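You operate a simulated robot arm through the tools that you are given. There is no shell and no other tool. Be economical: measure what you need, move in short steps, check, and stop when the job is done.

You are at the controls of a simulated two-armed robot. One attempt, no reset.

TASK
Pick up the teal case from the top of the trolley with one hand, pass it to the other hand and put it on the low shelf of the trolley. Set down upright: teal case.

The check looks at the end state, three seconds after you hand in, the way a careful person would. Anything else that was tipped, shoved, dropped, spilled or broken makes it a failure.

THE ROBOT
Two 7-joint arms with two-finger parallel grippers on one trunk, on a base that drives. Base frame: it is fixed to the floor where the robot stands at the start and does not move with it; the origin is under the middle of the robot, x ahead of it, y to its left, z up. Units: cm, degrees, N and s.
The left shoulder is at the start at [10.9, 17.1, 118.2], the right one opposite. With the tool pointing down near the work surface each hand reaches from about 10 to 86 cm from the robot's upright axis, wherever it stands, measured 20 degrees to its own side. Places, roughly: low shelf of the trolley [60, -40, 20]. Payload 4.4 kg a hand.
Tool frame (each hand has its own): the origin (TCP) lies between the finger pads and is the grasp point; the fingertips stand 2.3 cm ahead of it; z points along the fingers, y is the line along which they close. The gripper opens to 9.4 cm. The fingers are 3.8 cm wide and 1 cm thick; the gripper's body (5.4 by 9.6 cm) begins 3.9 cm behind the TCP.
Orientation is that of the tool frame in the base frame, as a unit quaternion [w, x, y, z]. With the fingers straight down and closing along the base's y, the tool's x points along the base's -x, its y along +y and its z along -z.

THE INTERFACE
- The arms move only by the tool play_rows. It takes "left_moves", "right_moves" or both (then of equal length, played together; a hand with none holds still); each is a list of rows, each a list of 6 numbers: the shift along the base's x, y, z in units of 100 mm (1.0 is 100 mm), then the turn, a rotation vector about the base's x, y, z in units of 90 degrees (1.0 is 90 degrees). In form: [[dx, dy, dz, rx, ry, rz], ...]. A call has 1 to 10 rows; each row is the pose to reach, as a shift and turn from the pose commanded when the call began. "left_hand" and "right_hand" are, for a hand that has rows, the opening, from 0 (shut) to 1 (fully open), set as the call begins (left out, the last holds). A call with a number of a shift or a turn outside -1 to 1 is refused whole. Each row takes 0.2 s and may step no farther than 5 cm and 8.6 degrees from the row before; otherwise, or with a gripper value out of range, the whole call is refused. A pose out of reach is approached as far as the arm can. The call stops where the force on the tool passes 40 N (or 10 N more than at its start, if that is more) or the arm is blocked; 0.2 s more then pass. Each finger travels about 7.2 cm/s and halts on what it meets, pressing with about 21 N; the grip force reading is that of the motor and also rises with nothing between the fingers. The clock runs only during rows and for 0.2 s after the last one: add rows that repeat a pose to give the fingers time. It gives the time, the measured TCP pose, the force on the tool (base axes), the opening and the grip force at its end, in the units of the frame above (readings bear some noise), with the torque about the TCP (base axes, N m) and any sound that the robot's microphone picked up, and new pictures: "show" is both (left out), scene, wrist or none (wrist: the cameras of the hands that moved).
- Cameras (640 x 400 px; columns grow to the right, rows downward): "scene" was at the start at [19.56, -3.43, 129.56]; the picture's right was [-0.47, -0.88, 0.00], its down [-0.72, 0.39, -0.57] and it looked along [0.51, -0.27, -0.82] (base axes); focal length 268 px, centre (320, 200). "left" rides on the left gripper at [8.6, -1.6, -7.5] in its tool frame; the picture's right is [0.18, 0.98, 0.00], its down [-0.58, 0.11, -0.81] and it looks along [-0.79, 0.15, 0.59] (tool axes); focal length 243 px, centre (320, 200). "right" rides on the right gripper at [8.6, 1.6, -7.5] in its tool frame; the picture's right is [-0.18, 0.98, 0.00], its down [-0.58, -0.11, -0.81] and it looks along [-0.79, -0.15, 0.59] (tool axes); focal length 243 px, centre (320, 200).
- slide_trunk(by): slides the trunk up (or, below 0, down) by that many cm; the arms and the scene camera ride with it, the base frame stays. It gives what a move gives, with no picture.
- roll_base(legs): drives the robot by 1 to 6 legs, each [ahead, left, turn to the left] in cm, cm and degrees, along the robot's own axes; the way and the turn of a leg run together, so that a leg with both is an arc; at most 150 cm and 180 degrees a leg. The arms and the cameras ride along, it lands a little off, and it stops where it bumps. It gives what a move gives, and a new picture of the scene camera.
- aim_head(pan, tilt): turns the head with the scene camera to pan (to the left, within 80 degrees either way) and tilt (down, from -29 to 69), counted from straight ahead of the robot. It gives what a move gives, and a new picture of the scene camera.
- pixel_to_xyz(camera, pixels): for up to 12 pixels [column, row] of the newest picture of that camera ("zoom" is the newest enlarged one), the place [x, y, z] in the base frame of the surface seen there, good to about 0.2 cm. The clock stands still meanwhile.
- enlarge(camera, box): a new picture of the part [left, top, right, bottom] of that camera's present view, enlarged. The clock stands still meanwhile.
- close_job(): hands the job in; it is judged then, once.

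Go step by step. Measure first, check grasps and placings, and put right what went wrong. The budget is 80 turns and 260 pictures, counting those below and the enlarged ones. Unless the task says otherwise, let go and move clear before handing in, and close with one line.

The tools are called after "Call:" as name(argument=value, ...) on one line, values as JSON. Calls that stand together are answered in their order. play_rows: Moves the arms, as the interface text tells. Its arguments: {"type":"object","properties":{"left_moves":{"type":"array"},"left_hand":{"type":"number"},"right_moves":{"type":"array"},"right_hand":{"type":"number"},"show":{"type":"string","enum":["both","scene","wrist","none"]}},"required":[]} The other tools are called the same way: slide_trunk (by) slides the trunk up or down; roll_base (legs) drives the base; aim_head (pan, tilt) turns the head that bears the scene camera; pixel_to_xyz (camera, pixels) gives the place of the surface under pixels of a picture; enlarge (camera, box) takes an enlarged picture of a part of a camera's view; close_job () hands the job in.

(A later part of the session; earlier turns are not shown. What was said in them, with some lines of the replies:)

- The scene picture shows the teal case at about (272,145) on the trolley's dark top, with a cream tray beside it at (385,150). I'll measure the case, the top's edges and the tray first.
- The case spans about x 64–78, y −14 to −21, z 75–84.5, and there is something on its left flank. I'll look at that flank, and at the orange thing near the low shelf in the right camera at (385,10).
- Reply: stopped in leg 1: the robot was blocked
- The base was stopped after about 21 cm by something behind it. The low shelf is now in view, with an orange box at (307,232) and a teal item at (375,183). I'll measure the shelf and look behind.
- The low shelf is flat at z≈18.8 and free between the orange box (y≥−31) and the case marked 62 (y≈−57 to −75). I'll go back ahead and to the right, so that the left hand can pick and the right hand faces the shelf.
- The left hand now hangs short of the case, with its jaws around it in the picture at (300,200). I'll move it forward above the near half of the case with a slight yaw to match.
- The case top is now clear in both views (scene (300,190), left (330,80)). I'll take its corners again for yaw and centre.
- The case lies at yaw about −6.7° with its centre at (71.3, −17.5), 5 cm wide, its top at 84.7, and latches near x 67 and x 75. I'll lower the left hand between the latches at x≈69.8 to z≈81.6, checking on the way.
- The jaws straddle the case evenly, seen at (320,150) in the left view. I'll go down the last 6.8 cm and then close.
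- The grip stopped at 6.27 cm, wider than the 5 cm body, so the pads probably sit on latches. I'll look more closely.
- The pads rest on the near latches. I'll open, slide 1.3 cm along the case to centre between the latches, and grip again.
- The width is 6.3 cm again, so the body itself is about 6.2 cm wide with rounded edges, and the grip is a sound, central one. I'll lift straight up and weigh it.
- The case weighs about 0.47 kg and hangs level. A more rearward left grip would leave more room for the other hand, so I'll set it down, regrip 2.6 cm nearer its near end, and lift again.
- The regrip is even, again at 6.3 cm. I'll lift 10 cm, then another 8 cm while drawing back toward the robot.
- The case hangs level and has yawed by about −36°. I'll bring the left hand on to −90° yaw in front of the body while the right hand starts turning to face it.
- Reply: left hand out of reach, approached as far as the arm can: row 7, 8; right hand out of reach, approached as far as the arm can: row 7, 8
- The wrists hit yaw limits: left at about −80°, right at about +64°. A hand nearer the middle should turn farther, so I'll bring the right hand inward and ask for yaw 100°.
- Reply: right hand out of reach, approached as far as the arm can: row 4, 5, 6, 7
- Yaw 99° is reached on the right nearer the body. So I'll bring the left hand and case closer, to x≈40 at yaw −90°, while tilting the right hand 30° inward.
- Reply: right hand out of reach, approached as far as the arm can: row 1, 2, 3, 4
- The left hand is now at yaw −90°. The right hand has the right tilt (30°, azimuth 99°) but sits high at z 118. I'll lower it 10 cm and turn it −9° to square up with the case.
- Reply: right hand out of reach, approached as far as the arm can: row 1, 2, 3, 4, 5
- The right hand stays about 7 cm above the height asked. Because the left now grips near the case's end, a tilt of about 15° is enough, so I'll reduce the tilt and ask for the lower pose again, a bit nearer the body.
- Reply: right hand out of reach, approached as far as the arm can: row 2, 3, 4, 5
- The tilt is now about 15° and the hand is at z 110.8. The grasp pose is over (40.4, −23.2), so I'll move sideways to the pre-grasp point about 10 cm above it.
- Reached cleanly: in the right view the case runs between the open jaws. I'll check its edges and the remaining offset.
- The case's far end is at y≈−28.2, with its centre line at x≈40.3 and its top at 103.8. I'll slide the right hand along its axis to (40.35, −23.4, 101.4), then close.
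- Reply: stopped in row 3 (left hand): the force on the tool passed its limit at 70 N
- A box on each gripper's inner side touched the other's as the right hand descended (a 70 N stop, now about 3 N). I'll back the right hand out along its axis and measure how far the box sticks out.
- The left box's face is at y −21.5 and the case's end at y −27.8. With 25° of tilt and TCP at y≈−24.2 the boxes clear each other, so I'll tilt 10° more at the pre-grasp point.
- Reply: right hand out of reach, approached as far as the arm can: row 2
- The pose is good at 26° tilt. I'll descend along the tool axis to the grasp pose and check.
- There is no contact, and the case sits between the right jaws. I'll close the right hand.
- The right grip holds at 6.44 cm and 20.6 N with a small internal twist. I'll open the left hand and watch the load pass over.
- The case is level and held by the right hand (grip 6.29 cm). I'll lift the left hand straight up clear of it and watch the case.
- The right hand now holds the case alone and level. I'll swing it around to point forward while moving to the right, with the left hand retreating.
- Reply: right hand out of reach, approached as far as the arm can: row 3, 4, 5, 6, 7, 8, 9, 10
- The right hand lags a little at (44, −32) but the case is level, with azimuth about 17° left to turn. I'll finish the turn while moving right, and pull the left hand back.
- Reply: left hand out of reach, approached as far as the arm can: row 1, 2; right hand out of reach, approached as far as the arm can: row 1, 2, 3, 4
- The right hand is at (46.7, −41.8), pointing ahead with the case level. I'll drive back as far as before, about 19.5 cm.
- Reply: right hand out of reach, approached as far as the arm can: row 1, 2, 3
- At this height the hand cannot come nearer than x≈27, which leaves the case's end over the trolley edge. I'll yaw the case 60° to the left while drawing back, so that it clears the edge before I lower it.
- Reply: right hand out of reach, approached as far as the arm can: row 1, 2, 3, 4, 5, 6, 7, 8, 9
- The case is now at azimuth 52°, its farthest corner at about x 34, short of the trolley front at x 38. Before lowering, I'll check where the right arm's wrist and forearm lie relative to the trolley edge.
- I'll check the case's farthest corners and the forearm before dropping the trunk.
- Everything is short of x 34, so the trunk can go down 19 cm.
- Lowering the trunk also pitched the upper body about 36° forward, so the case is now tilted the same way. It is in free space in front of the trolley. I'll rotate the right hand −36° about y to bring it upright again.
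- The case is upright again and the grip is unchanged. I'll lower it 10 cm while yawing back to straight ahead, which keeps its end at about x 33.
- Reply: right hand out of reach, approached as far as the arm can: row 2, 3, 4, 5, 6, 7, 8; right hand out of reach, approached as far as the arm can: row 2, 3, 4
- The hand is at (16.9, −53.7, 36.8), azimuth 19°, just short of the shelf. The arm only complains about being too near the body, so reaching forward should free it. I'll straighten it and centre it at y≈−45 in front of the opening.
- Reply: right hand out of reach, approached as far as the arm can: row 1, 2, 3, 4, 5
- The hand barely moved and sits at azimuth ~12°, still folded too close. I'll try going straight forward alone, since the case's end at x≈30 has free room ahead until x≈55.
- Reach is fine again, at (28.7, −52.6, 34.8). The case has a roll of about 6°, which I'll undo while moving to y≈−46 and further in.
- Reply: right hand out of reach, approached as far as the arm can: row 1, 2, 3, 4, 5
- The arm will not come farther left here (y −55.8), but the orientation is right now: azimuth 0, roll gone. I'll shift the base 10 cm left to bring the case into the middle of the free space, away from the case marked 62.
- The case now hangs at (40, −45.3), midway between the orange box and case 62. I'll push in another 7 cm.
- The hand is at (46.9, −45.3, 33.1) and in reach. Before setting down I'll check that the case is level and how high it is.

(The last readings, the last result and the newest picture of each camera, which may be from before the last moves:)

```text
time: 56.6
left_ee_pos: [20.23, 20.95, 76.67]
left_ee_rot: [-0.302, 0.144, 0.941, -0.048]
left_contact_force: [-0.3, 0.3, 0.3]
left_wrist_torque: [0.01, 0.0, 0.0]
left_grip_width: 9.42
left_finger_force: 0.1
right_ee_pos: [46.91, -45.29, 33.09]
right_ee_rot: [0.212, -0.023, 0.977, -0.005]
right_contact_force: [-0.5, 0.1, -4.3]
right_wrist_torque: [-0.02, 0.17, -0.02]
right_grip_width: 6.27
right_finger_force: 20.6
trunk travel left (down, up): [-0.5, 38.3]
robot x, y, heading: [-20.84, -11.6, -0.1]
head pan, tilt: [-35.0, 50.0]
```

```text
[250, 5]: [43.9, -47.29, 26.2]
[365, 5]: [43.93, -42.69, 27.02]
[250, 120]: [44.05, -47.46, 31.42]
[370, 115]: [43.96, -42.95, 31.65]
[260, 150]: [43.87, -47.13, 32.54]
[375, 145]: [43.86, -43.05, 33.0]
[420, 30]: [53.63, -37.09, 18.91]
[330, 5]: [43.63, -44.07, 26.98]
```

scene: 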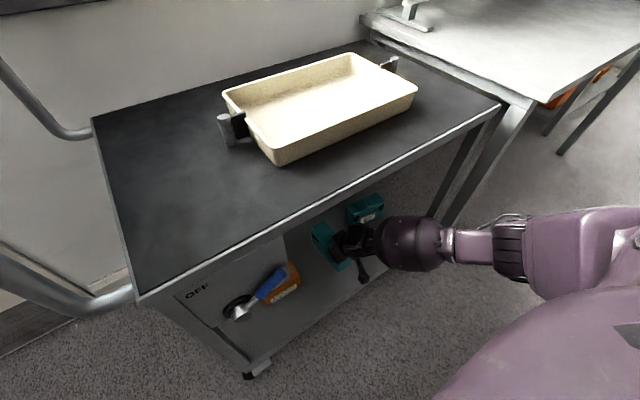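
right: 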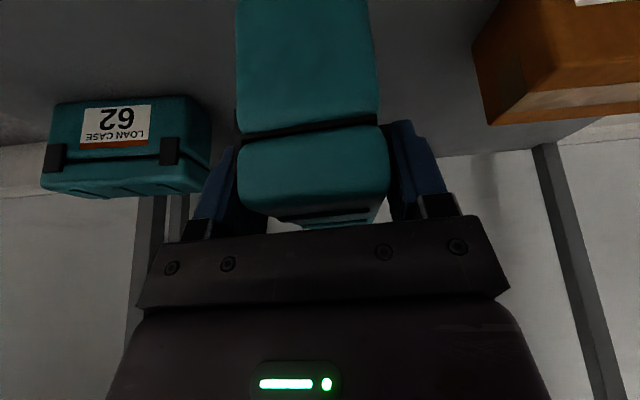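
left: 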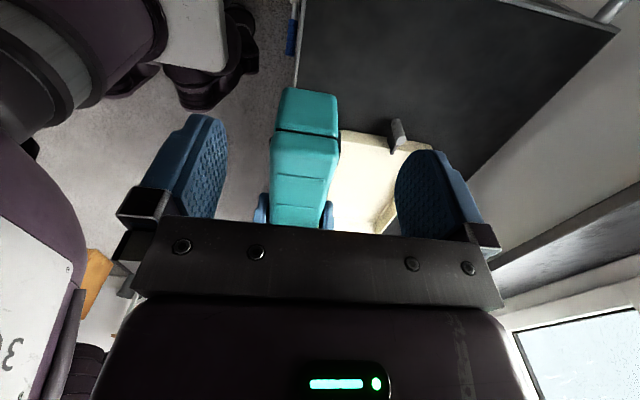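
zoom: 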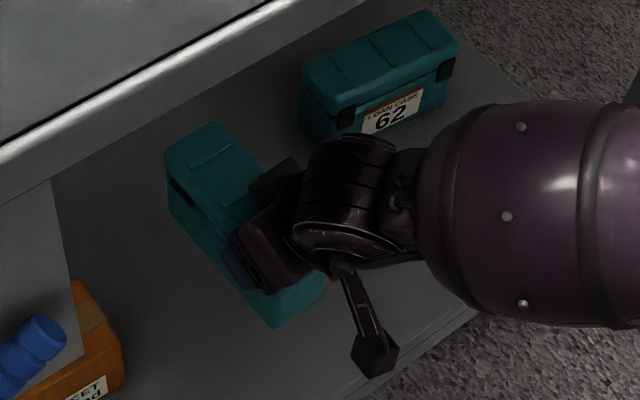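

Call:
pixel_to_xyz(camera="zoom", pixels=[[215, 135], [180, 155], [235, 160], [250, 190], [205, 205], [280, 310], [315, 285], [172, 205], [150, 300]])

```text
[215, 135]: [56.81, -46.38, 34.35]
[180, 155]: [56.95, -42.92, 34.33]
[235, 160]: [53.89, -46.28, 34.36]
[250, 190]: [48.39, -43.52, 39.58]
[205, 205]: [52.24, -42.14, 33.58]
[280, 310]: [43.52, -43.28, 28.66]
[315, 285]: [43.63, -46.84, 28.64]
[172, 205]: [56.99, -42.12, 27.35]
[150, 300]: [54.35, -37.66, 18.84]
```

The top is level at z≈34.4 and the faces are vertical, so the bottom is about 5.9 cm above the shelf. I'll lower it gently to touch.

Call:
play_rows(right_moves=[[0, 0, -0.25, 0, 0, 0], [0, 0, -0.45, 0, 0, 0], [0, 0, -0.52, 0, 0, 0], [0, 0, -0.56, 0, 0, 0], [0, 0, -0.58, 0, 0, 0], [0, 0, -0.58, 0, 0, 0]], show="wrist")

```text
time: 58.0
left_ee_pos: [20.11, 20.94, 76.81]
left_ee_rot: [-0.301, 0.144, 0.942, -0.047]
left_contact_force: [0.1, 0.1, 0.0]
left_wrist_torque: [0.01, 0.01, 0.0]
left_grip_width: 9.43
left_finger_force: 0.1
right_ee_pos: [46.96, -45.15, 27.5]
right_ee_rot: [0.214, -0.023, 0.977, -0.005]
right_contact_force: [-8.7, -0.4, 7.2]
right_wrist_torque: [0.37, -0.49, 0.23]
right_grip_width: 6.3
right_finger_force: 20.6
trunk travel left (down, up): [-0.5, 38.3]
robot x, y, heading: [-20.47, -11.48, 0.0]
head pan, tilt: [-35.0, 50.0]
```

right: 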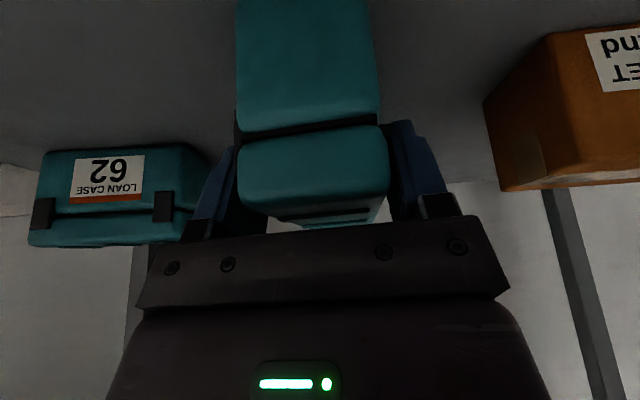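

The case has touched down (upward force 7 N at z 27.5). I'll open the right hand.

Call:
play_rows(right_moves=[[0, 0, 0, 0, 0, 0], [0, 0, 0, 0, 0, 0], [0, 0, 0, 0, 0, 0], [0, 0, 0, 0, 0, 0]], right_hand=1, show="wrist")

Call:
pixel_to_xyz(camera="right", pixels=[[250, 5], [365, 5], [250, 120], [370, 115], [260, 150], [375, 145], [310, 170]])

```text
time: 59.0
left_ee_pos: [20.23, 20.9, 76.69]
left_ee_rot: [-0.302, 0.143, 0.941, -0.047]
left_contact_force: [0.5, -0.2, 0.3]
left_wrist_torque: [-0.03, -0.01, -0.01]
left_grip_width: 9.39
left_finger_force: 0.0
right_ee_pos: [47.02, -45.13, 27.42]
right_ee_rot: [0.213, -0.023, 0.977, -0.005]
right_contact_force: [0.6, 0.8, -0.7]
right_wrist_torque: [-0.01, 0.0, -0.02]
right_grip_width: 9.4
right_finger_force: 0.1
trunk travel left (down, up): [-0.5, 38.3]
robot x, y, heading: [-20.57, -11.65, -0.1]
head pan, tilt: [-35.0, 50.0]
```

right: 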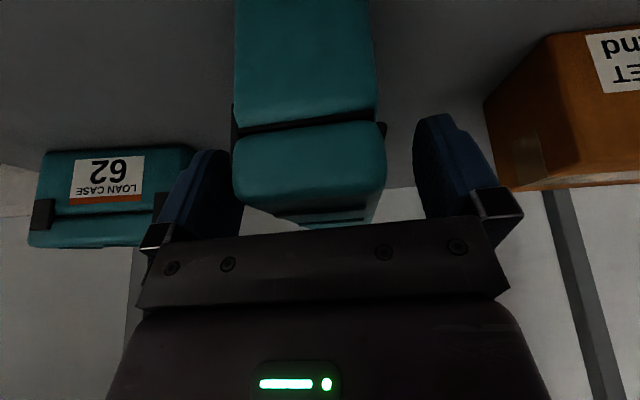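

```text
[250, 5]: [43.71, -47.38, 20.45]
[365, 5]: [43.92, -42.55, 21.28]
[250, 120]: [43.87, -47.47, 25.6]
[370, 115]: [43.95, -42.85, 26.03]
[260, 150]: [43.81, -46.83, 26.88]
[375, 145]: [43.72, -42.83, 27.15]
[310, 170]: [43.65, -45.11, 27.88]
```

The case stands square and the jaws are clear. I'll back out along the tool axis, then rearward.

Call:
play_rows(right_moves=[[-0.08, 0, 0.18, 0, 0, 0], [-0.2, 0, 0.45, 0, 0, 0], [-0.36, 0, 0.8, 0, 0, 0], [-0.6, 0, 1.0, 0, 0, 0], [-1.0, 0, 1.0, 0, 0, 0]], show="both")

```text
time: 60.2
left_ee_pos: [20.24, 20.92, 76.69]
left_ee_rot: [-0.303, 0.143, 0.941, -0.048]
left_contact_force: [1.0, -0.2, 0.8]
left_wrist_torque: [0.01, -0.01, -0.04]
left_grip_width: 9.4
left_finger_force: 0.0
right_ee_pos: [39.14, -45.13, 37.41]
right_ee_rot: [0.213, -0.025, 0.977, -0.003]
right_contact_force: [-1.5, -0.1, -1.6]
right_wrist_torque: [0.02, -0.02, 0.01]
right_grip_width: 9.41
right_finger_force: 0.1
right hand out of reach, approached as far as the arm can: row 5
trunk travel left (down, up): [-0.5, 38.3]
robot x, y, heading: [-20.4, -11.44, -0.2]
head pan, tilt: [-35.0, 50.0]
```

scene: 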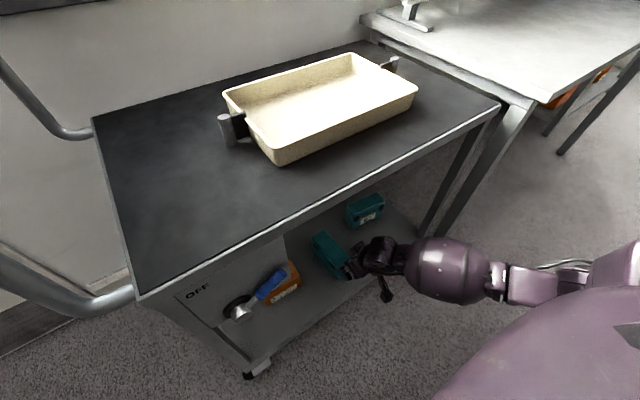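
right: 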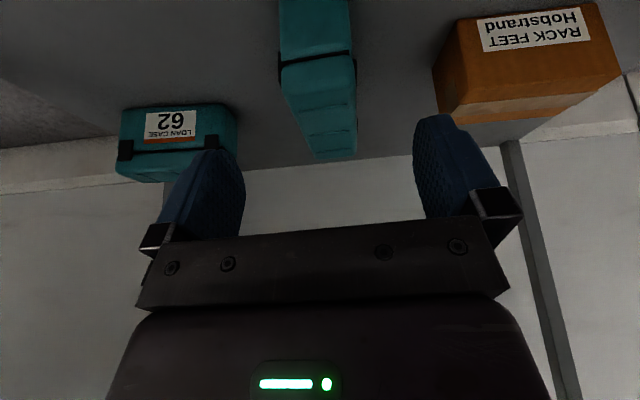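

The case stands alone on the shelf, clear of both neighbours. I'll draw the hand fully out of the shelf space.

Call:
play_rows(right_moves=[[-0.3, -0.25, 0, 0, 0, 0], [-0.6, -0.5, 0, 0, 0, 0], [-0.9, -0.7, 0, 0, 0, 0], [-1.0, -0.8, 0, 0, 0, 0], [-1.0, -0.8, 0, 0, 0, 0]], show="both")

Call:
enlarge(camera="scene", box=[210, 180, 420, 320])

```text
time: 61.4
left_ee_pos: [20.15, 20.88, 76.85]
left_ee_rot: [-0.301, 0.144, 0.941, -0.048]
left_contact_force: [-0.2, -0.8, 0.5]
left_wrist_torque: [0.01, 0.03, 0.02]
left_grip_width: 9.39
left_finger_force: 0.2
right_ee_pos: [29.2, -53.28, 37.51]
right_ee_rot: [0.213, -0.024, 0.977, -0.005]
right_contact_force: [-0.5, -0.9, 0.1]
right_wrist_torque: [0.0, -0.01, -0.01]
right_grip_width: 9.41
right_finger_force: 0.0
trunk travel left (down, up): [-0.5, 38.3]
robot x, y, heading: [-20.41, -11.55, 0.0]
head pan, tilt: [-35.0, 50.0]
```

scene: 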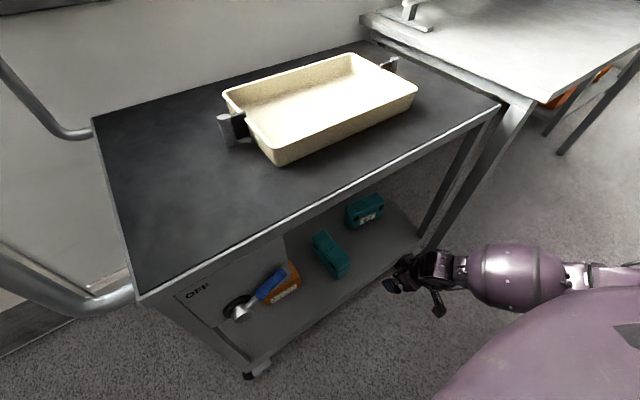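
right: 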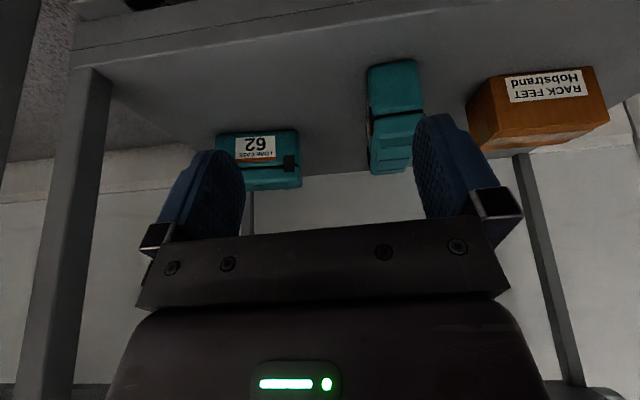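

```text
2.86 times, centred on (315, 250) of scene
```

zoom: 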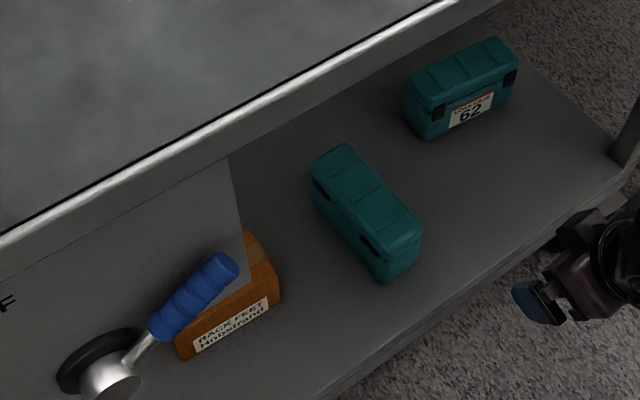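

The teal case stands upright on the low shelf (zoom (367,215)), the orange box, case 62, valve and tray look undisturbed, and both hands are clear, so I'm handing in.

Call:
close_job()

```text
The job is handed in.
```

The teal case is standing upright on the trolley's low shelf: I picked it up with the left hand, passed it to the right and set it down there. In the last pictures nothing else had moved. The grippers bumped each other once during the handover and I backed off and redid it; early on the base also stopped against something behind the robot that I never got a look at.
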